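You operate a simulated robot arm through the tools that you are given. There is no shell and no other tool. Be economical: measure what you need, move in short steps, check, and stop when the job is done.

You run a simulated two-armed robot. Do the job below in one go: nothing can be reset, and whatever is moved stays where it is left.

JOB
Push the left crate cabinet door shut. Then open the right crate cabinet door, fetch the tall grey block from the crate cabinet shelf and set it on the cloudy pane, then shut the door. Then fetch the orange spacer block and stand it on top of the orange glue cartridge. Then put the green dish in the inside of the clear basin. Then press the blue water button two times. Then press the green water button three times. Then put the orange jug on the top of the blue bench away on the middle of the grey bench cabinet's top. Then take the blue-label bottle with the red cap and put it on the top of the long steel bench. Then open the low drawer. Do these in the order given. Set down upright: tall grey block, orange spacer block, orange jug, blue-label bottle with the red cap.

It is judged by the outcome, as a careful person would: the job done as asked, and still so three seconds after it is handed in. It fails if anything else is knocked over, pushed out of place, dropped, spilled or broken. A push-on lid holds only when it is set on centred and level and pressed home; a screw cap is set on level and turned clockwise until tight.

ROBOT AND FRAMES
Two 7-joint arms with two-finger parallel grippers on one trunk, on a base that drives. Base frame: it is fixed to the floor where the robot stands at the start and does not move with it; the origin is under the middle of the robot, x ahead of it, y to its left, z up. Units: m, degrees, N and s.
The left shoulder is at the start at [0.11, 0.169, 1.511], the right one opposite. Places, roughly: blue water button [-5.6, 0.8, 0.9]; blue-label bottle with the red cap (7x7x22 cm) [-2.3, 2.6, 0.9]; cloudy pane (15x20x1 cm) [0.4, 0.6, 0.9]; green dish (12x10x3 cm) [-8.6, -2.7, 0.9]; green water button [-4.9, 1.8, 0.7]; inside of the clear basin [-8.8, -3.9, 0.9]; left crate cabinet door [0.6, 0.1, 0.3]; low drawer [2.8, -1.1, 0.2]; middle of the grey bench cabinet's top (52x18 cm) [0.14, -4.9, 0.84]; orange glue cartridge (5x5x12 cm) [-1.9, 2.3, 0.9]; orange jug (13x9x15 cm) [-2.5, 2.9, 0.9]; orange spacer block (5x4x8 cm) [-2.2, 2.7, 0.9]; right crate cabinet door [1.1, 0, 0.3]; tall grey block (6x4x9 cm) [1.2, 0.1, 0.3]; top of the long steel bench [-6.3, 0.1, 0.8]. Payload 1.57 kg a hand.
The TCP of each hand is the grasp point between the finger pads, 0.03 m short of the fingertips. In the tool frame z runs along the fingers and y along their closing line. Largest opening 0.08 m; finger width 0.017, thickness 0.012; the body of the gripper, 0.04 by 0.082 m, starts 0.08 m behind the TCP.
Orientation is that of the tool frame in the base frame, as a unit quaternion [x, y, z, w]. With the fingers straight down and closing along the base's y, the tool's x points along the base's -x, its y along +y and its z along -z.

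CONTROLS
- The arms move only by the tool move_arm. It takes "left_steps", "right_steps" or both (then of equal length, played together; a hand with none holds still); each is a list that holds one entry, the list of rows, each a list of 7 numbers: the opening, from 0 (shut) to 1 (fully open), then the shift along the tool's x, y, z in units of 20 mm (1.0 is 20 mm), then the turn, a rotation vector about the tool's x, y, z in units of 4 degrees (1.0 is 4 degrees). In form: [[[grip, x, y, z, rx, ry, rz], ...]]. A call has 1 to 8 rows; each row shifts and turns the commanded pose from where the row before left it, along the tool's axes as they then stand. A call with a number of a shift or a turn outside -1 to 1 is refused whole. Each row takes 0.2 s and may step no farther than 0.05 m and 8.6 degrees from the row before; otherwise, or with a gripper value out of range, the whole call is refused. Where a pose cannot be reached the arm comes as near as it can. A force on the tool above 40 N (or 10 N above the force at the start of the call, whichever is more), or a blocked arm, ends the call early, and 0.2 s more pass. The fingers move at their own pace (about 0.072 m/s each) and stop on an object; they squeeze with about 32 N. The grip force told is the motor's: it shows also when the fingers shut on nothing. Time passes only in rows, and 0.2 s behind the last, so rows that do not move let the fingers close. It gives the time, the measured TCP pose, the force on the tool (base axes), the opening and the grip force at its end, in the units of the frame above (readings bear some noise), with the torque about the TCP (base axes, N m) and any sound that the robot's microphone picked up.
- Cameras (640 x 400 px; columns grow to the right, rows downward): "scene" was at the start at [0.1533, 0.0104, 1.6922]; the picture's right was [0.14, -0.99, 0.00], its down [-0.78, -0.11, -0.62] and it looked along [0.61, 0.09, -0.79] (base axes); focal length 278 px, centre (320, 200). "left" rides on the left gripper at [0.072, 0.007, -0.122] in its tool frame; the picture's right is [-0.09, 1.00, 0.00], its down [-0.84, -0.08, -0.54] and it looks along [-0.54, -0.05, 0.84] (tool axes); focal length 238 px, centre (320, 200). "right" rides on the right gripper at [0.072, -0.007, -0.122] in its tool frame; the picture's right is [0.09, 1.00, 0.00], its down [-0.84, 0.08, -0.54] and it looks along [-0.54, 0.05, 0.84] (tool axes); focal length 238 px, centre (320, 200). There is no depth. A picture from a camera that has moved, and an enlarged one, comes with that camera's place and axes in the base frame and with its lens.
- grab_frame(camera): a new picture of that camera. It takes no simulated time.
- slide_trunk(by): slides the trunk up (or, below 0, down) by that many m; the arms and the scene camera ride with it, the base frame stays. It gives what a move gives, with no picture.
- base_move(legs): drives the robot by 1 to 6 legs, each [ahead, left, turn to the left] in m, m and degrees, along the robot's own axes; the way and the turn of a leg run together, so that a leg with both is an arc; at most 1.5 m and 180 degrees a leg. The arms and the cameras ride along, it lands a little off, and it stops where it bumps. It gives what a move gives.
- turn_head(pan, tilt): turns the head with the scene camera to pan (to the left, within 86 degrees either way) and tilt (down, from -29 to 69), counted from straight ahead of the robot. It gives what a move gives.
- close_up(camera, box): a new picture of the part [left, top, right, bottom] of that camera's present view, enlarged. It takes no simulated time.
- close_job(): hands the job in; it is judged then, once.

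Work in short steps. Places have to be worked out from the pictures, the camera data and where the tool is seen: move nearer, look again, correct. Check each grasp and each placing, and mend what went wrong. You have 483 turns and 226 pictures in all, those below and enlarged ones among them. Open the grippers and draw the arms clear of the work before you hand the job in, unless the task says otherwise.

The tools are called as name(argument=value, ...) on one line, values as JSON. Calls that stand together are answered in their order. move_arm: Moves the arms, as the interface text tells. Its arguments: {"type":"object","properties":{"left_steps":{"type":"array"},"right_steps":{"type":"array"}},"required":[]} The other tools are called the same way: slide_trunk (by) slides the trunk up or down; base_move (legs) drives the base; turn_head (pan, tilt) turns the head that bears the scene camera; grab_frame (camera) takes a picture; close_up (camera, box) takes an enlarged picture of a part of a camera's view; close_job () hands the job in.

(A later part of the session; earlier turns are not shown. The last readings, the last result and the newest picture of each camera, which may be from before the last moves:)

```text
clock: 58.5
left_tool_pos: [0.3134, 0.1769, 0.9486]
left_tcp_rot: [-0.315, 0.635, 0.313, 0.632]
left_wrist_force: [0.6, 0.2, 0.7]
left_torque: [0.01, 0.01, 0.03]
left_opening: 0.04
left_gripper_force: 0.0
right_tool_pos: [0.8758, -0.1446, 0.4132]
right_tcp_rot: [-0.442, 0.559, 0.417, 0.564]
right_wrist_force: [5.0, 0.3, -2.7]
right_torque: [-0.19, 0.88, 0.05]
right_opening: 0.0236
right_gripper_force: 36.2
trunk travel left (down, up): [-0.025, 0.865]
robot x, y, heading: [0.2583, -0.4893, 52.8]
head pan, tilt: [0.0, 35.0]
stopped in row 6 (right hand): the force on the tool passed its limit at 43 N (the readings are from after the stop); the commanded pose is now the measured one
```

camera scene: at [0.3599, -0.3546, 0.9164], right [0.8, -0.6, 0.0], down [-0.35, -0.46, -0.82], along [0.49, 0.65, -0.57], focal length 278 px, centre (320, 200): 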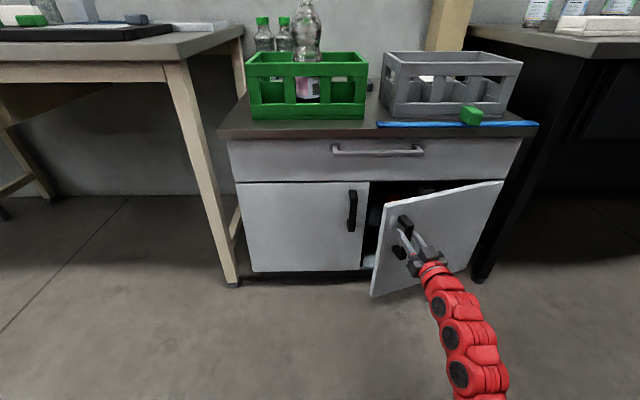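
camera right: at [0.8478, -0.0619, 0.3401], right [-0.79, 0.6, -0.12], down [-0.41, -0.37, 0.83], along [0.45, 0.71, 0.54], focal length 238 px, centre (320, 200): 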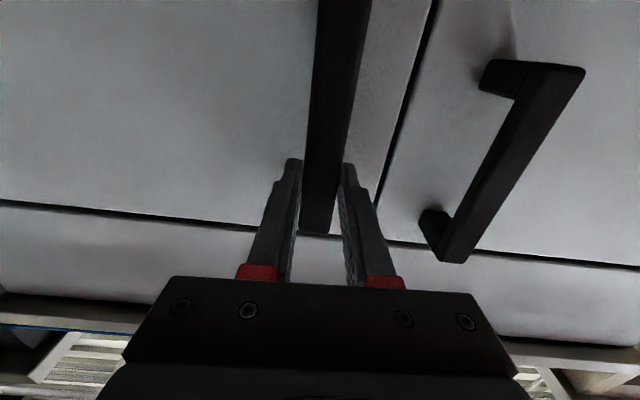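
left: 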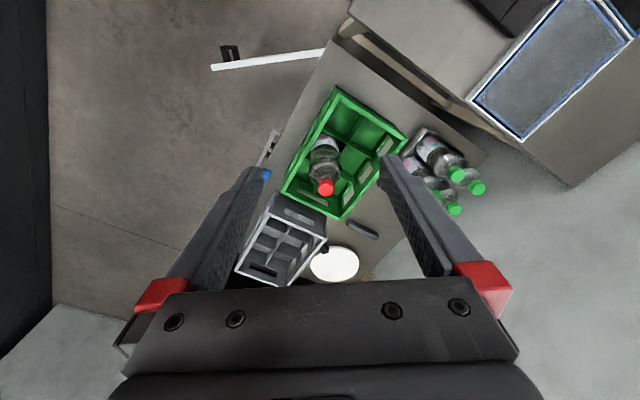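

About 32° open. Continue with slightly less sideways pull.

move_arm(right_steps=[[[0, 0, -0.13, -0.7, -0.6, 0, 0], [0, 0, -0.13, -0.7, -0.6, 0, 0], [0, 0, -0.13, -0.7, -0.6, 0, 0], [0, 0, -0.13, -0.7, -0.6, 0, 0], [0, 0, -0.13, -0.7, -0.6, 0, 0], [0, 0, -0.13, -0.7, -0.6, 0, 0]]])

grab_frame(camera="scene")

```text
clock: 59.1
left_tool_pos: [0.3156, 0.1766, 0.9487]
left_tcp_rot: [-0.314, 0.636, 0.311, 0.632]
left_wrist_force: [0.7, -0.2, 0.9]
left_torque: [0.01, 0.01, 0.0]
left_opening: 0.0398
left_gripper_force: 0.0
right_tool_pos: [0.8773, -0.1738, 0.4134]
right_tcp_rot: [-0.459, 0.546, 0.434, 0.55]
right_wrist_force: [4.0, -0.1, -7.1]
right_torque: [0.29, 0.76, -0.12]
right_opening: 0.0238
right_gripper_force: 36.3
trunk travel left (down, up): [-0.025, 0.865]
robot x, y, heading: [0.2615, -0.4913, 52.8]
head pan, tilt: [0.0, 35.0]
stopped in row 3 (right hand): the force on the tool passed its limit at 44 N (the readings are from after the stop); the commanded pose is now the measured one
```

```text
204 pictures are left
camera scene: at [0.3626, -0.3547, 0.9163], right [0.8, -0.61, 0.0], down [-0.35, -0.46, -0.82], along [0.5, 0.65, -0.57], focal length 278 px, centre (320, 200)
```

scene: 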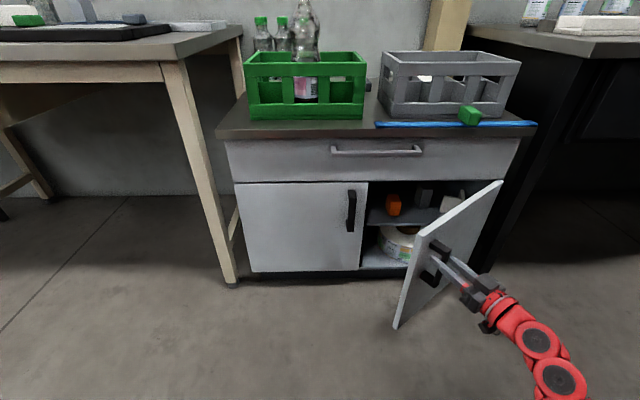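

Door ≈40° open; the shelf shows an orange block, a dark grey block and a light item. I let go, back off, and raise the trunk a little to give the elbow room.

move_arm(right_steps=[[[1, 0, 0, 0, 0, 0, 0], [1, 0, 0, 0, 0, 0, 0], [1, 0, 0, 0, 0, 0, 0], [1, 0, 0, -0.7, 0, 0, 0], [1, 0, 0, -0.7, 0, 0, 0], [1, 0, 0, -0.7, 0, 0, 0], [1, 0, 0, -0.7, 0, 0, 0]]])

slide_trunk(by=0.12)

move_arm(right_steps=[[[1, 0, 0, -1, 0, 0, 0], [1, 0, 0, -1, 0, 0, 0], [0, 0, 0.5, -1, 1, 0, 0], [0, 0, 0.5, 0, 1, 0, 0], [0, 0, 0.5, 0, 1, 0, 0], [0, 0.5, 0.5, 0, 1, 0, 0], [0, 0.5, 0.5, 0, 1, 0, 0], [0, 0.5, 0.5, 0, 1, 0, 0]]])

grab_frame(camera="scene")

```text
clock: 60.7
left_tool_pos: [0.3134, 0.1768, 0.949]
left_tcp_rot: [-0.315, 0.635, 0.312, 0.633]
left_wrist_force: [-0.7, -0.5, 0.3]
left_torque: [-0.01, 0.0, -0.02]
left_opening: 0.0403
left_gripper_force: 0.1
right_tool_pos: [0.8656, -0.2285, 0.416]
right_tcp_rot: [-0.46, 0.544, 0.435, 0.55]
right_wrist_force: [-0.9, -0.2, 0.1]
right_torque: [0.02, 0.0, -0.03]
right_opening: 0.0802
right_gripper_force: 0.0
trunk travel left (down, up): [-0.025, 0.865]
robot x, y, heading: [0.2596, -0.4916, 52.7]
head pan, tilt: [0.0, 35.0]
```

```text
clock: 62.2
left_tool_pos: [0.3152, 0.1771, 1.0682]
left_tcp_rot: [-0.315, 0.635, 0.312, 0.633]
left_wrist_force: [-0.1, 0.1, -0.2]
left_torque: [0.0, -0.04, -0.03]
left_opening: 0.0398
left_gripper_force: 0.0
right_tool_pos: [0.8662, -0.2289, 0.5359]
right_tcp_rot: [-0.46, 0.544, 0.435, 0.55]
right_wrist_force: [0.2, 0.3, 0.5]
right_torque: [-0.01, -0.02, 0.0]
right_opening: 0.0801
right_gripper_force: 0.1
trunk travel left (down, up): [-0.145, 0.745]
robot x, y, heading: [0.2621, -0.4855, 52.7]
head pan, tilt: [0.0, 35.0]
```

```text
clock: 64.2
left_tool_pos: [0.3182, 0.1783, 1.067]
left_tcp_rot: [-0.315, 0.637, 0.313, 0.63]
left_wrist_force: [-0.1, 0.5, -0.3]
left_torque: [0.02, -0.04, -0.01]
left_opening: 0.0397
left_gripper_force: 0.0
right_tool_pos: [0.8361, -0.2721, 0.545]
right_tcp_rot: [-0.366, 0.579, 0.303, 0.663]
right_wrist_force: [1.4, 0.1, 0.1]
right_torque: [0.06, -0.03, 0.0]
right_opening: 0.0
right_gripper_force: 21.3
right hand out of reach, approached as far as the arm can: row 7, 8
trunk travel left (down, up): [-0.145, 0.745]
robot x, y, heading: [0.2618, -0.4887, 52.7]
head pan, tilt: [0.0, 35.0]
stopped in row 8 (right hand): the arm was blocked; the commanded pose is now the measured one
```

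```text
203 pictures are left
camera scene: at [0.3653, -0.3532, 1.0352], right [0.8, -0.61, 0.0], down [-0.35, -0.46, -0.82], along [0.49, 0.65, -0.58], focal length 278 px, centre (320, 200)
```

scene: 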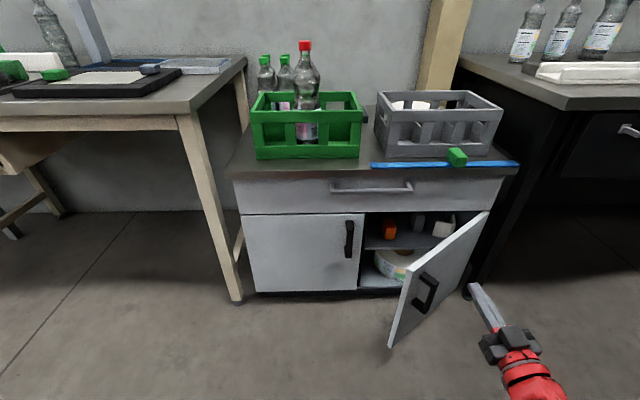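

The hand is out in front of the door. I shift the base left 0.2 m to bring the hand past the door's free edge.

base_move(legs=[[0, 0.2, 0]])

move_arm(right_steps=[[[0, 0.3, 0, 1, 0, 0, 0], [0, 0.5, 0, 1, 0, 0, 0], [0, 0.8, 0, 1, 0, 0, 0], [0, 1, 0, 1, 0, 0, 0], [0, 1, 0, 1, 0, 0, 0], [0, 1, 0, 1, 0, 0, 0], [0, 1, 0, 0.5, 0, 0, 0]]])

grab_frame(camera="scene")

```text
clock: 65.8
left_tool_pos: [0.1633, 0.298, 1.0679]
left_tcp_rot: [-0.314, 0.638, 0.315, 0.629]
left_wrist_force: [0.7, 0.7, 0.3]
left_torque: [-0.02, 0.02, -0.04]
left_opening: 0.04
left_gripper_force: 0.1
right_tool_pos: [0.6783, -0.1506, 0.5401]
right_tcp_rot: [-0.365, 0.582, 0.306, 0.659]
right_wrist_force: [0.5, -0.4, -0.6]
right_torque: [0.0, 0.04, 0.0]
right_opening: 0.0004
right_gripper_force: 21.2
trunk travel left (down, up): [-0.145, 0.745]
robot x, y, heading: [0.1036, -0.3682, 52.7]
head pan, tilt: [0.0, 35.0]
```

```text
clock: 67.4
left_tool_pos: [0.1534, 0.2977, 1.0682]
left_tcp_rot: [-0.314, 0.635, 0.312, 0.633]
left_wrist_force: [-0.2, -0.7, -0.2]
left_torque: [-0.01, 0.0, 0.02]
left_opening: 0.0403
left_gripper_force: 0.1
right_tool_pos: [0.7614, -0.0424, 0.4415]
right_tcp_rot: [-0.366, 0.579, 0.305, 0.662]
right_wrist_force: [0.6, -0.3, -0.4]
right_torque: [0.02, 0.0, 0.01]
right_opening: 0.0001
right_gripper_force: 20.7
trunk travel left (down, up): [-0.145, 0.745]
robot x, y, heading: [0.1007, -0.3648, 52.6]
head pan, tilt: [0.0, 35.0]
```

```text
202 pictures are left
camera scene: at [0.2014, -0.233, 1.0365], right [0.8, -0.61, 0.0], down [-0.35, -0.46, -0.82], along [0.5, 0.65, -0.57], focal length 278 px, centre (320, 200)
```

scene: 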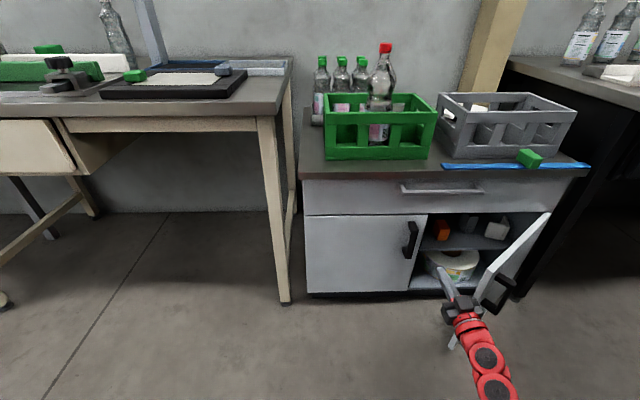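

The hand is now inside the door edge. I swing the base right (turning) so the fingertip pushes the door open from inside, keeping the tip near the free edge.

base_move(legs=[[0, -0.05, 0], [0, 0, -10], [0, -0.05, -10], [0.1, 0, -10]])

grab_frame(camera="scene")

```text
clock: 68.8
left_tool_pos: [0.2381, 0.2634, 1.0681]
left_tcp_rot: [-0.293, 0.646, 0.291, 0.642]
left_wrist_force: [-0.3, -1.2, -0.2]
left_torque: [0.04, 0.0, 0.01]
left_opening: 0.0402
left_gripper_force: 0.1
right_tool_pos: [0.8162, -0.1142, 0.4423]
right_tcp_rot: [-0.35, 0.588, 0.29, 0.669]
right_wrist_force: [0.0, 0.3, -0.1]
right_torque: [-0.02, 0.04, 0.02]
right_opening: 0.0
right_gripper_force: 21.4
trunk travel left (down, up): [-0.145, 0.745]
robot x, y, heading: [0.1429, -0.3939, 48.8]
head pan, tilt: [0.0, 35.0]
stopped in leg 2: the force on the tool passed its limit at 67 N (the readings are from after the stop); the commanded pose is now the measured one
```

```text
201 pictures are left
camera scene: at [0.2496, -0.2703, 1.0366], right [0.75, -0.66, 0.0], down [-0.38, -0.43, -0.82], along [0.54, 0.62, -0.57], focal length 278 px, centre (320, 200)
```

scene: 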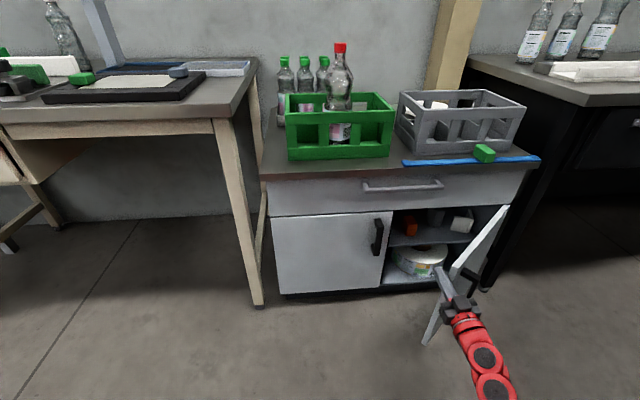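

Door opened more (stopped on an impact). I continue pushing gently with the arm, right and slightly back.

move_arm(right_steps=[[[0, 0, -0.8, -0.3, 0, 0, 0], [0, 0, -0.8, -0.3, 0, 0, 0], [0, 0, -0.8, -0.3, 0, 0, 0], [0, 0, -0.8, -0.3, 0, 0, 0], [0, 0, -0.8, -0.2, 0, 0, 0], [0, 0, -0.8, -0.2, 0, 0, 0], [0, 0, -0.8, -0.2, 0, 0, 0], [0, 0, -0.8, -0.2, 0, 0, 0]]])

grab_frame(camera="scene")

```text
clock: 69.2
left_tool_pos: [0.2375, 0.2626, 1.0702]
left_tcp_rot: [-0.293, 0.646, 0.292, 0.642]
left_wrist_force: [0.4, 0.1, -0.1]
left_torque: [-0.01, 0.0, 0.02]
left_opening: 0.0399
left_gripper_force: 0.0
right_tool_pos: [0.8183, -0.1224, 0.4422]
right_tcp_rot: [-0.353, 0.588, 0.294, 0.666]
right_wrist_force: [-7.1, -0.6, 2.7]
right_torque: [-0.01, 0.04, -0.05]
right_opening: 0.0
right_gripper_force: 21.4
trunk travel left (down, up): [-0.145, 0.745]
robot x, y, heading: [0.1384, -0.3963, 49.1]
head pan, tilt: [0.0, 35.0]
stopped in row 2 (right hand): the force on the tool passed its limit at 50 N (the readings are from after the stop); the commanded pose is now the measured one
```

```text
200 pictures are left
camera scene: at [0.2488, -0.2704, 1.0367], right [0.75, -0.66, 0.0], down [-0.38, -0.43, -0.82], along [0.54, 0.62, -0.57], focal length 278 px, centre (320, 200)
```

scene: 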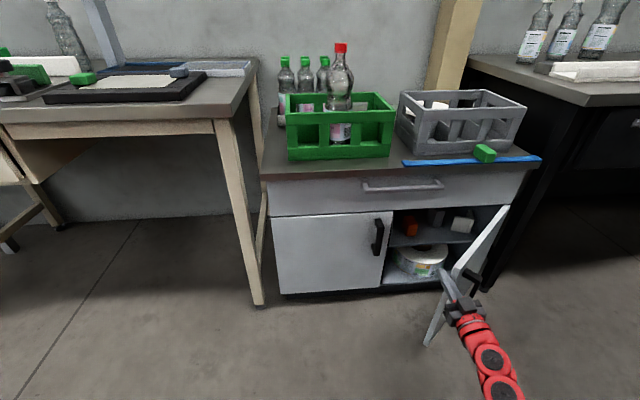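

The gripper body is catching the door's end edge (force along x). I shift inward/left and yaw the tool clockwise so only the fingers bear on the inside face.

move_arm(right_steps=[[[0, 0, 1, 0.5, 0, 0, 0], [0, 0, 1, 1, 1, 0, 0], [0, 0, 0.5, 0.5, 1, 0, 0], [0, 0, 0, 0, 1, 0, 0], [0, 0, 0, 0, 1, 0, 0], [0, 0, 0, 0, 1, 0, 0], [0, 0, 0, 0, 1, 0, 0], [0, 0, 0, 0, 1, 0, 0]]])

grab_frame(camera="right")

```text
clock: 71.0
left_tool_pos: [0.2386, 0.2627, 1.0694]
left_tcp_rot: [-0.293, 0.646, 0.291, 0.642]
left_wrist_force: [-0.1, 0.0, -0.1]
left_torque: [-0.03, 0.0, 0.02]
left_opening: 0.0398
left_gripper_force: 0.0
right_tool_pos: [0.802, -0.0601, 0.4371]
right_tcp_rot: [-0.183, 0.641, 0.144, 0.731]
right_wrist_force: [0.1, 0.3, 0.3]
right_torque: [-0.04, -0.01, 0.03]
right_opening: 0.0
right_gripper_force: 21.5
trunk travel left (down, up): [-0.145, 0.745]
robot x, y, heading: [0.1403, -0.3954, 49.1]
head pan, tilt: [0.0, 35.0]
```

```text
199 pictures are left
camera right: at [0.7068, -0.1237, 0.3525], right [-0.43, 0.89, -0.17], down [-0.63, -0.16, 0.76], along [0.65, 0.44, 0.62], focal length 238 px, centre (320, 200)
```

right: 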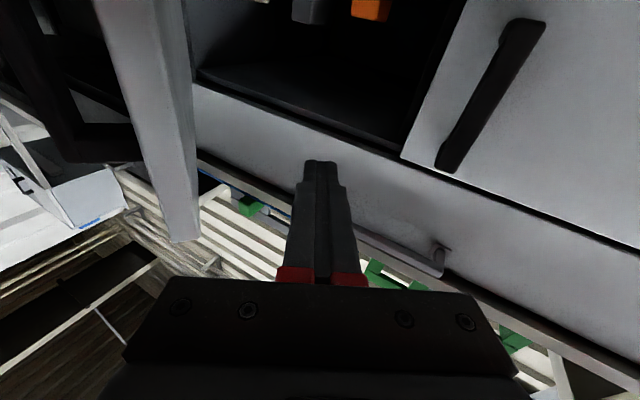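

Yaw works (heading ~29°). Now a bit forward, then push along tool −y.

move_arm(right_steps=[[[0, 0, -0.7, 1, 0, 0, 0], [0, 0, -0.7, 1, 0, 0, 0], [0, 0, -0.8, 0.5, 0, 0, 0], [0, 0, -0.8, 0, 0, 0, 0], [0, 0, -0.8, 0, 0, 0, 0], [0, 0, -0.8, 0, 0, 0, 0], [0, 0, -0.8, 0, 0, 0, 0], [0, 0, -0.8, 0, 0, 0, 0]]])

grab_frame(camera="scene")

```text
clock: 72.5
left_tool_pos: [0.2355, 0.2625, 1.0694]
left_tcp_rot: [-0.293, 0.646, 0.292, 0.642]
left_wrist_force: [0.4, -0.3, -0.2]
left_torque: [-0.03, 0.0, -0.02]
left_opening: 0.04
left_gripper_force: 0.1
right_tool_pos: [0.8892, -0.1253, 0.4522]
right_tcp_rot: [-0.182, 0.641, 0.145, 0.732]
right_wrist_force: [-12.3, -2.6, 4.6]
right_torque: [-0.32, 0.55, -0.61]
right_opening: 0.0
right_gripper_force: 21.5
trunk travel left (down, up): [-0.145, 0.745]
robot x, y, heading: [0.1393, -0.3963, 48.9]
head pan, tilt: [0.0, 35.0]
stopped in row 7 (right hand): the force on the tool passed its limit at 47 N (the readings are from after the stop); the commanded pose is now the measured one
```

```text
198 pictures are left
camera scene: at [0.2474, -0.2706, 1.0369], right [0.75, -0.66, 0.0], down [-0.38, -0.43, -0.82], along [0.54, 0.62, -0.57], focal length 278 px, centre (320, 200)
```

scene: 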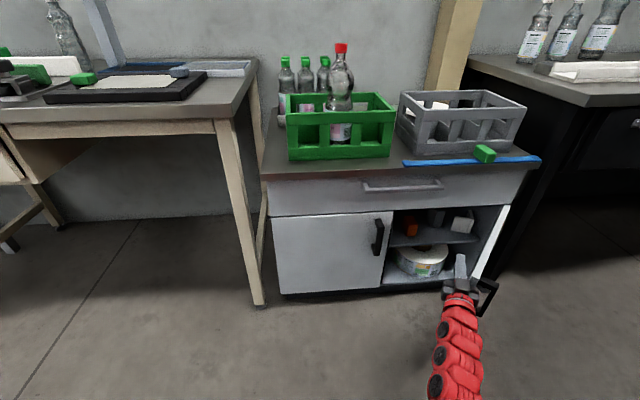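

close_up(camera="scene", box=[380, 180, 540, 330])

grab_frame(camera="right")

```text
2.67 times, centred on (460, 255) of scene
camera zoom: at [0.2474, -0.2706, 1.0369], right [0.75, -0.66, 0.0], down [-0.38, -0.43, -0.82], along [0.54, 0.62, -0.57], focal length 741 px, centre (-53, 53)
```

zoom: 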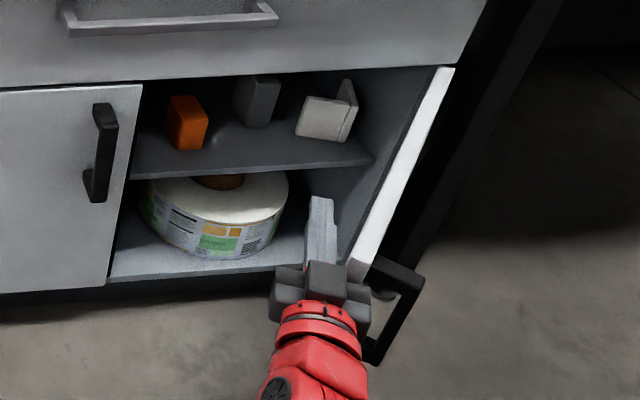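

```text
196 pictures are left
camera right: at [0.7932, -0.189, 0.3664], right [-0.43, 0.89, -0.17], down [-0.63, -0.16, 0.76], along [0.65, 0.44, 0.62], focal length 238 px, centre (320, 200)
```

right: 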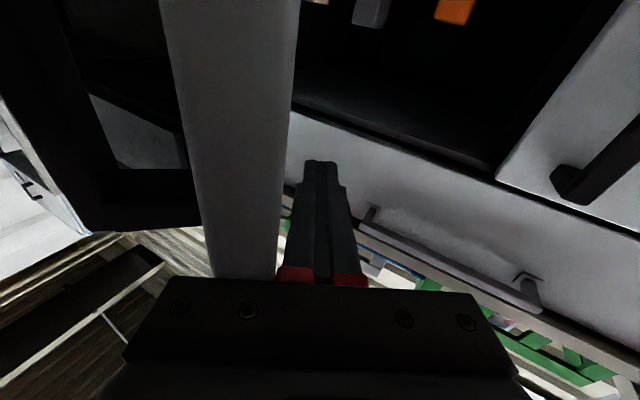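

The gripper body is abutting the door's end (free edge ≈(0.805,-0.187)). I back out 10 cm so that just the fingertip hooks behind the door near its free edge, then pull it along the arc.

move_arm(right_steps=[[[0, 0, 0.8, -0.6, 0, 0, 0], [0, 0, 0.3, -1, 0, 0, 0], [0, 0, 0, -1, 0, 0, 0], [0, 0, -0.3, -1, 0, 0, 0], [0, 0, -0.5, -1, 0, 0, 0], [0, 0, -0.6, -0.3, 0, 0, 0], [0, 0, -0.6, -0.2, 0, 0, 0], [0, 0, -0.6, -0.2, 0, 0, 0]]])

close_up(camera="scene", box=[340, 180, 580, 330])

```text
clock: 74.3
left_tool_pos: [0.2582, 0.2477, 1.0796]
left_tcp_rot: [-0.284, 0.651, 0.301, 0.636]
left_wrist_force: [0.4, -1.2, 1.5]
left_torque: [-0.08, 0.04, 0.15]
left_opening: 0.0402
left_gripper_force: 0.1
right_tool_pos: [0.8239, -0.2018, 0.4462]
right_tcp_rot: [-0.204, 0.631, 0.136, 0.736]
right_wrist_force: [-1.6, -1.0, -3.0]
right_torque: [0.15, -0.31, 0.1]
right_opening: 0.0
right_gripper_force: 21.8
trunk travel left (down, up): [-0.145, 0.745]
robot x, y, heading: [0.1431, -0.3963, 48.8]
head pan, tilt: [0.0, 35.0]
```

```text
2.67 times, centred on (460, 255) of scene
camera zoom: at [0.27, -0.2842, 1.0385], right [0.75, -0.66, -0.03], down [-0.4, -0.42, -0.82], along [0.52, 0.63, -0.58], focal length 741 px, centre (-53, 53)
```

zoom: 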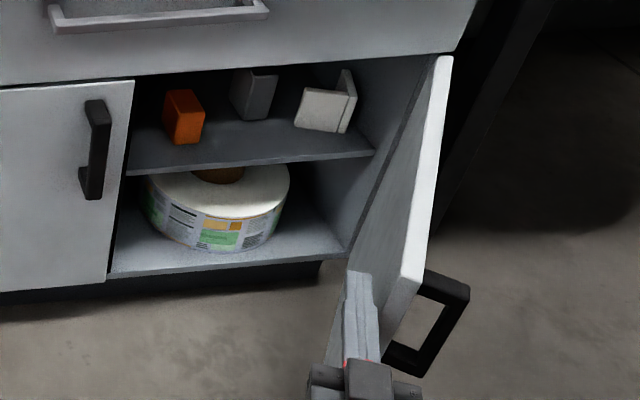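

The hook works; the door is further open, but the robot is tilting a bit (elbow on floor). I ease off, raise the trunk 0.1 and bring the hand back down by arm.

move_arm(right_steps=[[[0, 0, 1, 0, 0, 0, 0], [0, 0, 0.5, 0, 0, 0, 0]]])

slide_trunk(by=0.12)

move_arm(right_steps=[[[0, 1, 0, 0, 0, 0, 0], [0, 1, 0, 0, 0, 0, 0], [0, 1, 0, 0, 0, 0, 0], [0, 1, 0, 0, 0, 0, 0], [0, 1, 0, 0, 0, 0, 0], [0, 1, 0, 0, 0, 0, 0]]])

close_up(camera="scene", box=[340, 180, 580, 330])

```text
clock: 74.9
left_tool_pos: [0.2578, 0.2548, 1.0761]
left_tcp_rot: [-0.286, 0.652, 0.298, 0.636]
left_wrist_force: [0.0, 0.2, 0.1]
left_torque: [-0.02, -0.01, -0.03]
left_opening: 0.04
left_gripper_force: 0.1
right_tool_pos: [0.8177, -0.1784, 0.45]
right_tcp_rot: [-0.269, 0.601, 0.084, 0.748]
right_wrist_force: [0.5, -0.2, 0.1]
right_torque: [0.0, -0.01, 0.03]
right_opening: 0.0002
right_gripper_force: 21.5
trunk travel left (down, up): [-0.145, 0.745]
robot x, y, heading: [0.1402, -0.3943, 49.1]
head pan, tilt: [0.0, 35.0]
```

```text
clock: 76.4
left_tool_pos: [0.2375, 0.2619, 1.1891]
left_tcp_rot: [-0.294, 0.646, 0.292, 0.642]
left_wrist_force: [0.1, 0.2, 0.3]
left_torque: [0.0, 0.03, -0.01]
left_opening: 0.04
left_gripper_force: 0.1
right_tool_pos: [0.7972, -0.1737, 0.5592]
right_tcp_rot: [-0.183, 0.643, 0.146, 0.729]
right_wrist_force: [0.1, -1.2, 0.8]
right_torque: [0.01, -0.03, 0.0]
right_opening: 0.0
right_gripper_force: 21.3
trunk travel left (down, up): [-0.265, 0.625]
robot x, y, heading: [0.1407, -0.3958, 49.1]
head pan, tilt: [0.0, 35.0]
```

```text
clock: 77.8
left_tool_pos: [0.2357, 0.2625, 1.1885]
left_tcp_rot: [-0.293, 0.645, 0.292, 0.642]
left_wrist_force: [0.0, 0.3, 0.2]
left_torque: [-0.03, 0.0, 0.02]
left_opening: 0.04
left_gripper_force: 0.1
right_tool_pos: [0.813, -0.1768, 0.4397]
right_tcp_rot: [-0.183, 0.641, 0.145, 0.731]
right_wrist_force: [0.0, -0.3, 0.9]
right_torque: [-0.01, 0.03, -0.03]
right_opening: 0.0
right_gripper_force: 21.6
trunk travel left (down, up): [-0.265, 0.625]
robot x, y, heading: [0.1384, -0.3972, 48.8]
head pan, tilt: [0.0, 35.0]
```

```text
2.67 times, centred on (460, 255) of scene
camera zoom: at [0.2488, -0.2702, 1.1565], right [0.75, -0.66, 0.0], down [-0.38, -0.43, -0.82], along [0.54, 0.62, -0.57], focal length 741 px, centre (-53, 53)
```

zoom: 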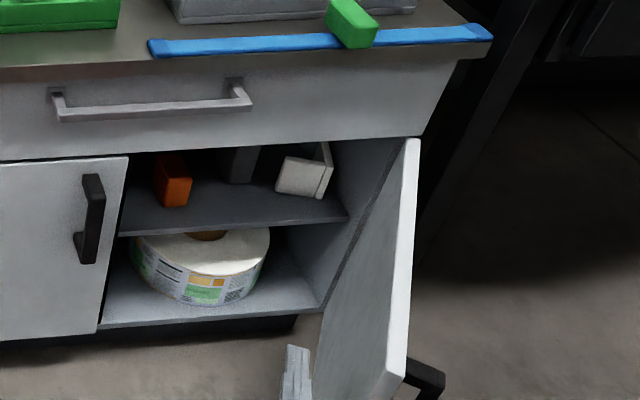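

Door ≈55° open. Push on: mostly −y.

move_arm(right_steps=[[[0, 0, -1, -0.2, 0, 0, 0], [0, 0, -1, -0.2, 0, 0, 0], [0, 0, -0.7, -0.2, 0, 0, 0], [0, 0, -0.7, -0.1, 0, 0, 0], [0, 0, -0.7, 0, 0, 0, 0], [0, 0, -0.7, 0, 0, 0, 0], [0, 0, -0.7, 0.1, 0, 0, 0], [0, 0, -0.7, 0.1, 0, 0, 0]]])

grab_frame(camera="scene")

```text
clock: 79.6
left_tool_pos: [0.2368, 0.2625, 1.1891]
left_tcp_rot: [-0.293, 0.645, 0.292, 0.642]
left_wrist_force: [0.4, 1.0, -0.2]
left_torque: [-0.03, -0.01, 0.0]
left_opening: 0.04
left_gripper_force: 0.1
right_tool_pos: [0.8575, -0.292, 0.449]
right_tcp_rot: [-0.183, 0.642, 0.146, 0.73]
right_wrist_force: [0.0, 0.8, 0.1]
right_torque: [-0.02, 0.01, 0.0]
right_opening: 0.0
right_gripper_force: 21.6
trunk travel left (down, up): [-0.265, 0.625]
robot x, y, heading: [0.1352, -0.3973, 48.6]
head pan, tilt: [0.0, 35.0]
```

```text
193 pictures are left
camera scene: at [0.2488, -0.2703, 1.1566], right [0.75, -0.66, 0.0], down [-0.38, -0.43, -0.82], along [0.54, 0.62, -0.57], focal length 278 px, centre (320, 200)
```

scene: 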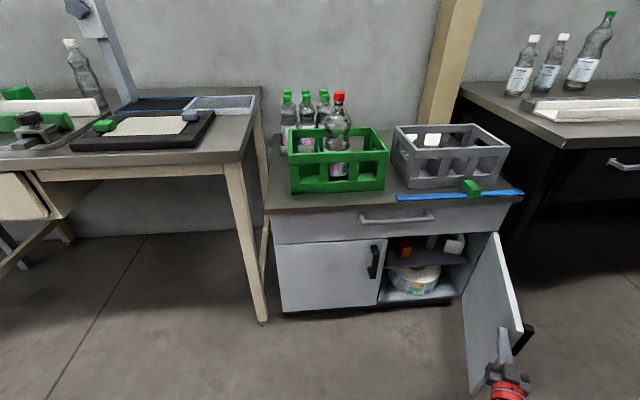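

Door ≈68° open. A base step right pushes it further.

base_move(legs=[[0, -0.06, 0], [0, -0.06, 0]])

grab_frame(camera="scene")

```text
clock: 81.2
left_tool_pos: [0.3273, 0.1831, 1.1886]
left_tcp_rot: [-0.292, 0.646, 0.291, 0.642]
left_wrist_force: [0.6, -0.5, -0.1]
left_torque: [-0.05, -0.04, 0.03]
left_opening: 0.04
left_gripper_force: 0.0
right_tool_pos: [0.9501, -0.3693, 0.4474]
right_tcp_rot: [-0.182, 0.643, 0.145, 0.73]
right_wrist_force: [1.1, -0.2, 0.9]
right_torque: [-0.02, 0.01, 0.05]
right_opening: 0.0002
right_gripper_force: 20.9
trunk travel left (down, up): [-0.265, 0.625]
robot x, y, heading: [0.2298, -0.4756, 48.9]
head pan, tilt: [0.0, 35.0]
```

```text
192 pictures are left
camera scene: at [0.3396, -0.3493, 1.1566], right [0.76, -0.66, 0.0], down [-0.38, -0.43, -0.82], along [0.54, 0.62, -0.57], focal length 278 px, centre (320, 200)
```

scene: 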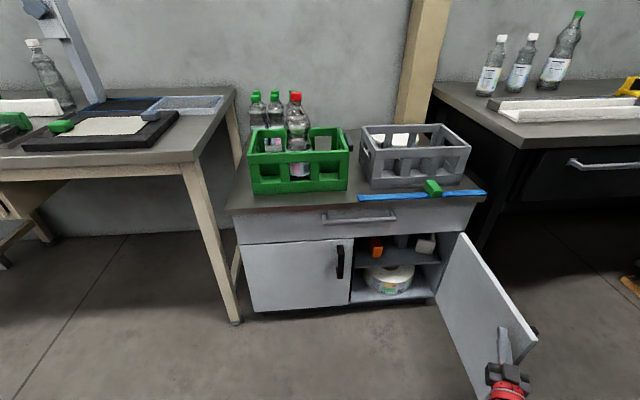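

Nearly 85°. One more push right, then look at the shelf closely.

base_move(legs=[[0, -0.08, 0]])

move_arm(right_steps=[[[0.3, 0, 1, -1, 0, 0, 0], [0.5, 0, 1, 0, -1, 0, 0], [0.7, 0, 1, 0, -1, 0, 0], [0.8, 0, 1, 0, -1, 0, 0], [1, 0, 0.5, 0, -1, 0, 0], [1, 0, 0, 0, -1, 0, 0], [1, 0, 0, 0, -0.5, 0, 0]]])

grab_frame(camera="scene")

grab_frame(camera="right")

```text
clock: 82.2
left_tool_pos: [0.3875, 0.1322, 1.1888]
left_tcp_rot: [-0.293, 0.645, 0.292, 0.643]
left_wrist_force: [1.8, -1.1, 0.3]
left_torque: [0.01, 0.03, 0.03]
left_opening: 0.04
left_gripper_force: 0.1
right_tool_pos: [1.0093, -0.4226, 0.4472]
right_tcp_rot: [-0.182, 0.642, 0.145, 0.73]
right_wrist_force: [0.2, -0.5, 0.1]
right_torque: [0.0, -0.01, 0.01]
right_opening: 0.0001
right_gripper_force: 21.6
trunk travel left (down, up): [-0.265, 0.625]
robot x, y, heading: [0.2904, -0.5317, 48.9]
head pan, tilt: [0.0, 35.0]
```

```text
clock: 83.8
left_tool_pos: [0.387, 0.1314, 1.1886]
left_tcp_rot: [-0.293, 0.646, 0.292, 0.642]
left_wrist_force: [-0.6, -0.1, 0.2]
left_torque: [0.02, 0.01, -0.02]
left_opening: 0.0401
left_gripper_force: 0.1
right_tool_pos: [0.9452, -0.3551, 0.4385]
right_tcp_rot: [-0.318, 0.603, 0.267, 0.681]
right_wrist_force: [-0.5, 0.0, 0.0]
right_torque: [-0.05, 0.01, 0.0]
right_opening: 0.0798
right_gripper_force: 0.0
trunk travel left (down, up): [-0.265, 0.625]
robot x, y, heading: [0.2884, -0.5267, 49.2]
head pan, tilt: [0.0, 35.0]
```

```text
191 pictures are left
camera scene: at [0.3989, -0.4007, 1.1566], right [0.75, -0.66, 0.0], down [-0.38, -0.43, -0.82], along [0.54, 0.62, -0.57], focal length 278 px, centre (320, 200)
```

scene: 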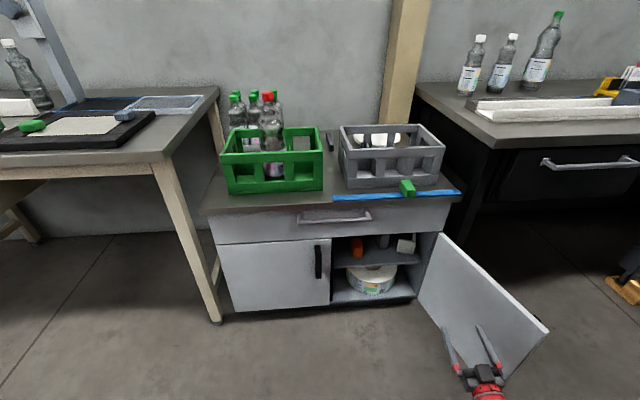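

```text
190 pictures are left
camera right: at [0.8797, -0.4523, 0.3582], right [-0.73, 0.65, -0.2], down [-0.52, -0.34, 0.78], along [0.44, 0.68, 0.59], focal length 238 px, centre (320, 200)
```

right: 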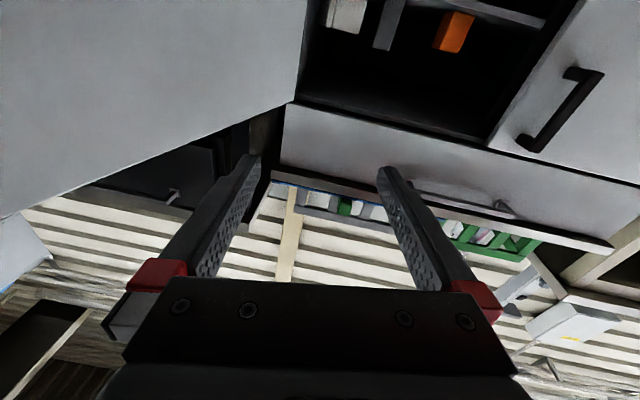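

Door wide open. Close-up of the shelf.

close_up(camera="scene", box=[320, 225, 440, 300])

close_up(camera="right", box=[290, 0, 530, 150])

```text
5.33 times, centred on (380, 262) of scene
camera zoom: at [0.3989, -0.4007, 1.1566], right [0.75, -0.66, 0.0], down [-0.38, -0.43, -0.82], along [0.54, 0.62, -0.57], focal length 1481 px, centre (0, -133)
```

zoom: 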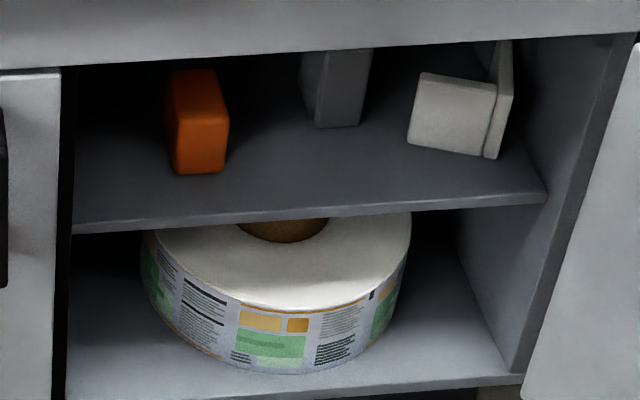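

```text
2.67 times, centred on (410, 75) of right
camera zoom: at [0.8797, -0.4523, 0.3582], right [-0.73, 0.65, -0.2], down [-0.52, -0.34, 0.78], along [0.44, 0.68, 0.59], focal length 636 px, centre (80, 533)
```

zoom: 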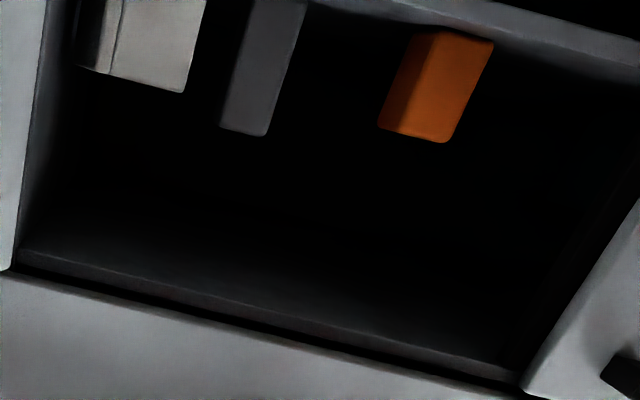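

Tall grey block = dark grey one, judged at (1.202, 0.103), z 0.29–0.38, aligned with the cabinet, 4 cm wide across. I turn to heading ~54°, fix roll, pitch the tool ~15° down and extend.

base_move(legs=[[0, 0, 5.1]])

move_arm(right_steps=[[[0.68, 0, 0, 0, 0, 1, 0.8], [0.68, 0, 0, 0, 0, 1, 0.8], [0.68, 0, 0, 1, 0, 1, 0], [0.68, 0, 0, 1, 0, 1, 0], [0.68, 0, 0, 1, 0, 0.7, 0], [0.68, -0.2, 0, 1, 0, 0, 0], [0.68, -0.2, 0, 1, 0, 0, 0], [0.68, -0.2, 0, 1, 0, 0, 0]]])

move_arm(right_steps=[[[0.68, -0.2, 0, 1, 0, 0, 0], [0.68, -0.2, 0, 1, 0, 0, 0], [0.68, -0.2, 0, 1, 0, 0, 0], [0.68, -0.2, 0, 1, 0, 0, 0]]])

grab_frame(camera="scene")

```text
clock: 84.7
left_tool_pos: [0.328, 0.1384, 1.1899]
left_tcp_rot: [-0.321, 0.632, 0.319, 0.628]
left_wrist_force: [-0.1, -0.3, -0.1]
left_torque: [0.01, 0.0, 0.02]
left_opening: 0.04
left_gripper_force: 0.1
right_tool_pos: [0.9271, -0.2966, 0.4383]
right_tcp_rot: [-0.345, 0.588, 0.295, 0.669]
right_wrist_force: [0.5, -0.2, -0.2]
right_torque: [0.03, -0.03, -0.02]
right_opening: 0.08
right_gripper_force: 0.0
trunk travel left (down, up): [-0.265, 0.625]
robot x, y, heading: [0.2887, -0.5278, 54.4]
head pan, tilt: [0.0, 35.0]
```

```text
clock: 86.5
left_tool_pos: [0.3282, 0.138, 1.1881]
left_tcp_rot: [-0.321, 0.632, 0.319, 0.629]
left_wrist_force: [-0.6, -0.3, -0.9]
left_torque: [0.03, 0.0, 0.05]
left_opening: 0.0398
left_gripper_force: 0.0
right_tool_pos: [0.9984, -0.1994, 0.427]
right_tcp_rot: [-0.359, 0.706, 0.275, 0.545]
right_wrist_force: [-0.2, -0.2, -0.2]
right_torque: [0.02, 0.01, -0.01]
right_opening: 0.0542
right_gripper_force: 0.2
trunk travel left (down, up): [-0.265, 0.625]
robot x, y, heading: [0.2853, -0.5283, 54.1]
head pan, tilt: [0.0, 35.0]
```

```text
clock: 87.5
left_tool_pos: [0.3294, 0.1381, 1.1886]
left_tcp_rot: [-0.321, 0.632, 0.32, 0.628]
left_wrist_force: [-0.5, -0.2, -0.4]
left_torque: [0.0, 0.03, 0.04]
left_opening: 0.0398
left_gripper_force: 0.2
right_tool_pos: [1.0485, -0.135, 0.422]
right_tcp_rot: [-0.358, 0.706, 0.274, 0.547]
right_wrist_force: [-0.2, 0.3, 0.1]
right_torque: [0.05, 0.0, -0.04]
right_opening: 0.0544
right_gripper_force: 0.1
trunk travel left (down, up): [-0.265, 0.625]
robot x, y, heading: [0.2917, -0.528, 53.9]
head pan, tilt: [0.0, 35.0]
```

```text
187 pictures are left
camera scene: at [0.3877, -0.3917, 1.1566], right [0.81, -0.59, 0.0], down [-0.34, -0.46, -0.82], along [0.48, 0.66, -0.57], focal length 278 px, centre (320, 200)
```

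scene: 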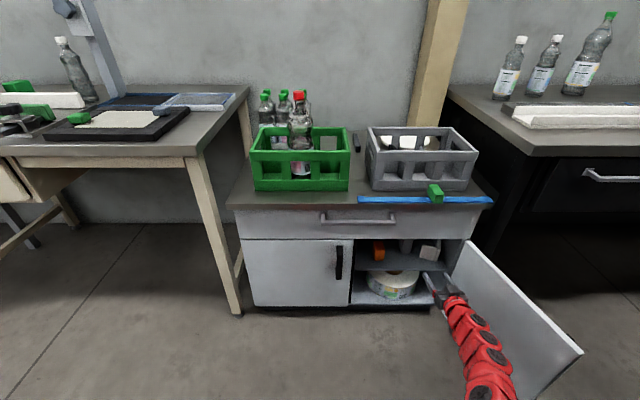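

TCP is at 11 cm in front of the face and ~1.7 cm right of the block's line. Lower 8 cm and drive in partway, then check.

slide_trunk(by=-0.075)

base_move(legs=[[0.15, 0.017, 0]])

grab_frame(camera="right")

close_up(camera="scene", box=[320, 220, 520, 345])

```text
clock: 88.7
left_tool_pos: [0.3283, 0.1374, 1.115]
left_tcp_rot: [-0.321, 0.632, 0.319, 0.629]
left_wrist_force: [-0.1, -0.2, -0.2]
left_torque: [-0.01, -0.03, 0.0]
left_opening: 0.0403
left_gripper_force: 0.1
right_tool_pos: [1.047, -0.134, 0.3475]
right_tcp_rot: [-0.359, 0.706, 0.275, 0.545]
right_wrist_force: [-0.1, 0.1, 0.2]
right_torque: [0.01, -0.01, 0.01]
right_opening: 0.0544
right_gripper_force: 0.1
trunk travel left (down, up): [-0.19, 0.7]
robot x, y, heading: [0.2916, -0.5262, 54.2]
head pan, tilt: [0.0, 35.0]
```

```text
clock: 90.0
left_tool_pos: [0.4024, 0.2709, 1.114]
left_tcp_rot: [-0.322, 0.632, 0.32, 0.628]
left_wrist_force: [-1.0, 0.6, 0.4]
left_torque: [-0.01, -0.01, -0.03]
left_opening: 0.04
left_gripper_force: 0.0
right_tool_pos: [1.1207, -0.0025, 0.3455]
right_tcp_rot: [-0.358, 0.707, 0.274, 0.545]
right_wrist_force: [-0.4, 0.3, -0.5]
right_torque: [0.01, 0.02, -0.01]
right_opening: 0.0543
right_gripper_force: 0.0
trunk travel left (down, up): [-0.19, 0.7]
robot x, y, heading: [0.3673, -0.3947, 54.2]
head pan, tilt: [0.0, 35.0]
```

```text
186 pictures are left
camera right: at [1.0453, -0.1166, 0.306], right [-0.82, 0.57, -0.09], down [-0.25, -0.2, 0.95], along [0.52, 0.8, 0.31], focal length 238 px, centre (320, 200)
```

right: 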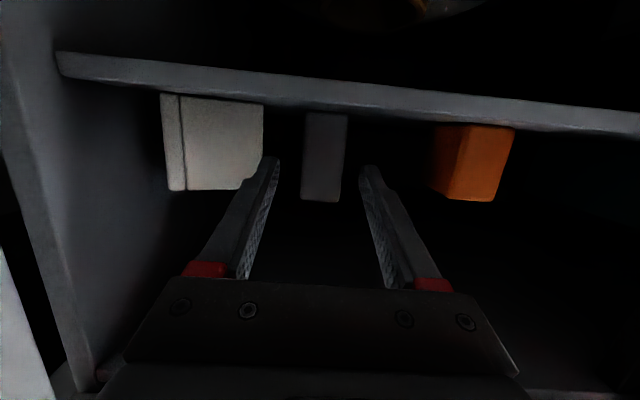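

```text
3.20 times, centred on (420, 282) of scene
camera zoom: at [0.4617, -0.2592, 1.0815], right [0.81, -0.59, 0.0], down [-0.34, -0.47, -0.82], along [0.48, 0.66, -0.57], focal length 889 px, centre (0, -64)
```

zoom: 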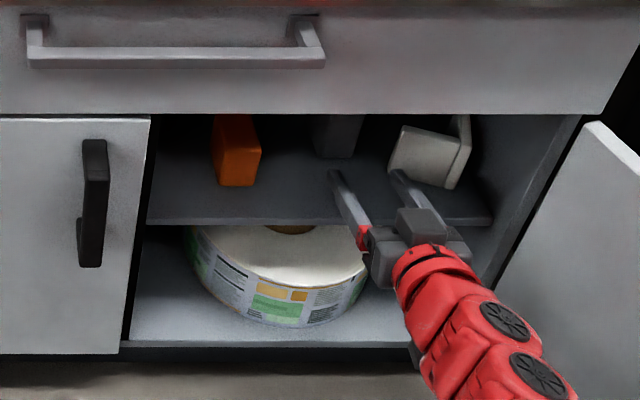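

The block is centred between the fingers, white item ~1 cm clear. I advance 12.5 cm horizontally with the arm, then close.

move_arm(right_steps=[[[0.68, -0.26, 0.1, 0.97, 0, 0, 0], [0.68, -0.26, 0.1, 0.97, 0, 0, 0], [0.68, -0.26, 0, 0.97, 0, 0, 0], [0.68, -0.26, 0, 0.97, 0, 0, 0], [0.68, -0.26, 0, 0.97, 0, 0, 0], [0.68, -0.26, 0, 0.97, 0, 0, 0]]])

grab_frame(camera="right")

```text
clock: 91.4
left_tool_pos: [0.4026, 0.2705, 1.1142]
left_tcp_rot: [-0.321, 0.632, 0.32, 0.628]
left_wrist_force: [0.0, 0.3, 0.4]
left_torque: [0.0, 0.02, 0.02]
left_opening: 0.04
left_gripper_force: 0.0
right_tool_pos: [1.1476, 0.0409, 0.3468]
right_tcp_rot: [-0.359, 0.706, 0.275, 0.545]
right_wrist_force: [-0.4, -0.3, -0.1]
right_torque: [-0.03, -0.02, 0.02]
right_opening: 0.0544
right_gripper_force: 0.1
right hand out of reach, approached as far as the arm can: row 3, 4, 5, 6
trunk travel left (down, up): [-0.19, 0.7]
robot x, y, heading: [0.3644, -0.3944, 54.0]
head pan, tilt: [0.0, 35.0]
```

```text
184 pictures are left
camera right: at [1.0717, -0.074, 0.3069], right [-0.82, 0.57, -0.09], down [-0.25, -0.2, 0.95], along [0.52, 0.8, 0.31], focal length 238 px, centre (320, 200)
```

right: 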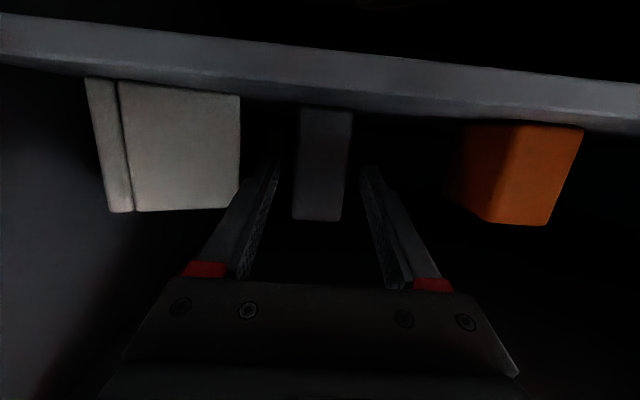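

Arm at its reach; the rest by base: 7 cm forward, then close.

base_move(legs=[[0.07, 0, 0]])

grab_frame(camera="right")

```text
clock: 92.5
left_tool_pos: [0.4448, 0.3271, 1.1127]
left_tcp_rot: [-0.321, 0.632, 0.32, 0.628]
left_wrist_force: [-0.3, 0.0, -0.3]
left_torque: [0.01, 0.04, 0.05]
left_opening: 0.0398
left_gripper_force: 0.1
right_tool_pos: [1.188, 0.0965, 0.3461]
right_tcp_rot: [-0.359, 0.706, 0.275, 0.544]
right_wrist_force: [0.0, 0.0, 1.2]
right_torque: [0.01, -0.01, -0.01]
right_opening: 0.0544
right_gripper_force: 0.1
trunk travel left (down, up): [-0.19, 0.7]
robot x, y, heading: [0.4059, -0.3412, 54.1]
head pan, tilt: [0.0, 35.0]
```

```text
183 pictures are left
camera right: at [1.1127, -0.0175, 0.3065], right [-0.82, 0.57, -0.09], down [-0.25, -0.2, 0.95], along [0.52, 0.8, 0.31], focal length 238 px, centre (320, 200)
```

right: 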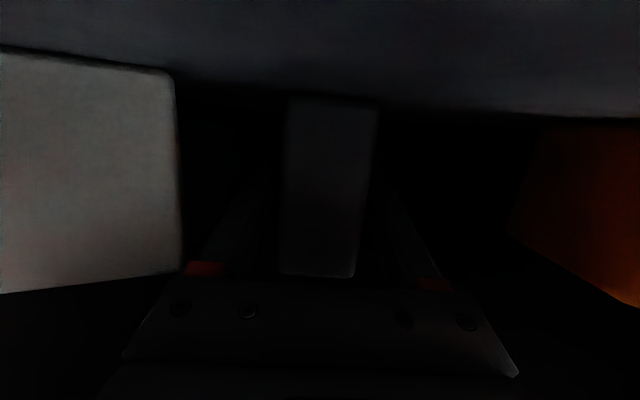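

Block is between the fingers; close.

move_arm(right_steps=[[[0.4, 0, 0, 0, 0, 0, 0], [0.2, 0, 0, 0, 0, 0, 0], [0, 0, 0, 0, 0, 0, 0], [0, 0, 0, 0, 0, 0, 0]]])

move_arm(right_steps=[[[0, -1, 0, -0.26, 0, 0, 0]]])

```text
clock: 93.5
left_tool_pos: [0.4436, 0.3252, 1.1141]
left_tcp_rot: [-0.321, 0.632, 0.32, 0.629]
left_wrist_force: [0.1, 0.5, 0.7]
left_torque: [0.03, 0.01, -0.03]
left_opening: 0.04
left_gripper_force: 0.0
right_tool_pos: [1.1887, 0.0973, 0.347]
right_tcp_rot: [-0.358, 0.706, 0.275, 0.546]
right_wrist_force: [0.3, 0.3, 1.4]
right_torque: [0.08, 0.03, 0.04]
right_opening: 0.0398
right_gripper_force: 32.2
trunk travel left (down, up): [-0.19, 0.7]
robot x, y, heading: [0.4068, -0.3416, 54.1]
head pan, tilt: [0.0, 35.0]
```

```text
clock: 93.8
left_tool_pos: [0.4418, 0.3271, 1.1147]
left_tcp_rot: [-0.322, 0.632, 0.32, 0.628]
left_wrist_force: [0.1, 0.0, -0.9]
left_torque: [-0.02, 0.0, -0.03]
left_opening: 0.0401
left_gripper_force: 0.0
right_tool_pos: [1.1869, 0.0986, 0.3681]
right_tcp_rot: [-0.359, 0.706, 0.275, 0.545]
right_wrist_force: [-0.5, -0.1, -0.9]
right_torque: [0.02, -0.01, -0.05]
right_opening: 0.0396
right_gripper_force: 32.2
trunk travel left (down, up): [-0.19, 0.7]
robot x, y, heading: [0.4078, -0.3366, 54.4]
head pan, tilt: [0.0, 35.0]
```

Grasped and lifted 2 cm. Withdraw: base back 0.2, then look.

base_move(legs=[[-0.2, 0, 0]])

move_arm(right_steps=[[[0, -0.2, 0, -1, 0, 0, 0], [0, -0.2, 0, -1, 0, 0, 0], [0, -0.2, 0, -1, 0, 0, 0], [0, -0.2, 0, -1, 0, 0, 0], [0, -0.2, 0, -1, 0, 0, 0]]])

grab_frame(camera="scene")

```text
clock: 95.4
left_tool_pos: [0.328, 0.1646, 1.1142]
left_tcp_rot: [-0.32, 0.632, 0.319, 0.629]
left_wrist_force: [0.2, 0.7, -0.2]
left_torque: [-0.02, -0.03, 0.02]
left_opening: 0.0399
left_gripper_force: 0.0
right_tool_pos: [1.0737, -0.0653, 0.3666]
right_tcp_rot: [-0.358, 0.706, 0.274, 0.546]
right_wrist_force: [-0.3, 0.7, -1.1]
right_torque: [0.01, 0.02, 0.0]
right_opening: 0.0396
right_gripper_force: 31.8
trunk travel left (down, up): [-0.19, 0.7]
robot x, y, heading: [0.2891, -0.5025, 54.0]
head pan, tilt: [0.0, 35.0]
```

```text
clock: 96.6
left_tool_pos: [0.3283, 0.167, 1.1133]
left_tcp_rot: [-0.321, 0.633, 0.319, 0.629]
left_wrist_force: [-0.5, -0.3, 0.3]
left_torque: [0.02, 0.01, 0.01]
left_opening: 0.04
left_gripper_force: 0.1
right_tool_pos: [1.0362, -0.1167, 0.3995]
right_tcp_rot: [-0.357, 0.706, 0.274, 0.547]
right_wrist_force: [0.4, -0.9, -1.6]
right_torque: [-0.01, -0.02, 0.02]
right_opening: 0.0398
right_gripper_force: 31.8
right hand out of reach, approached as far as the arm can: row 4, 5
trunk travel left (down, up): [-0.19, 0.7]
robot x, y, heading: [0.2923, -0.502, 53.8]
head pan, tilt: [0.0, 35.0]
```

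```text
182 pictures are left
camera scene: at [0.3864, -0.3637, 1.0816], right [0.81, -0.59, 0.0], down [-0.34, -0.46, -0.82], along [0.48, 0.66, -0.57], focal length 278 px, centre (320, 200)
```

scene: 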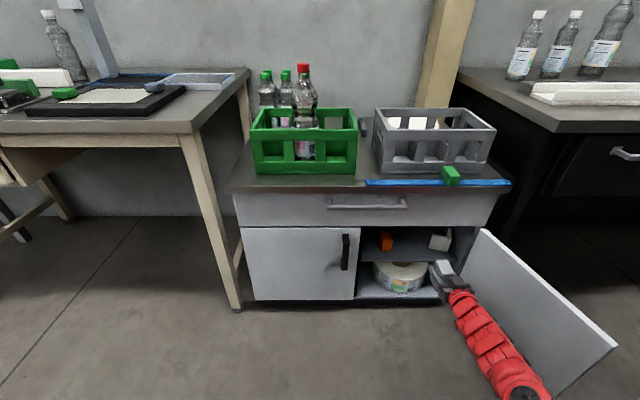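

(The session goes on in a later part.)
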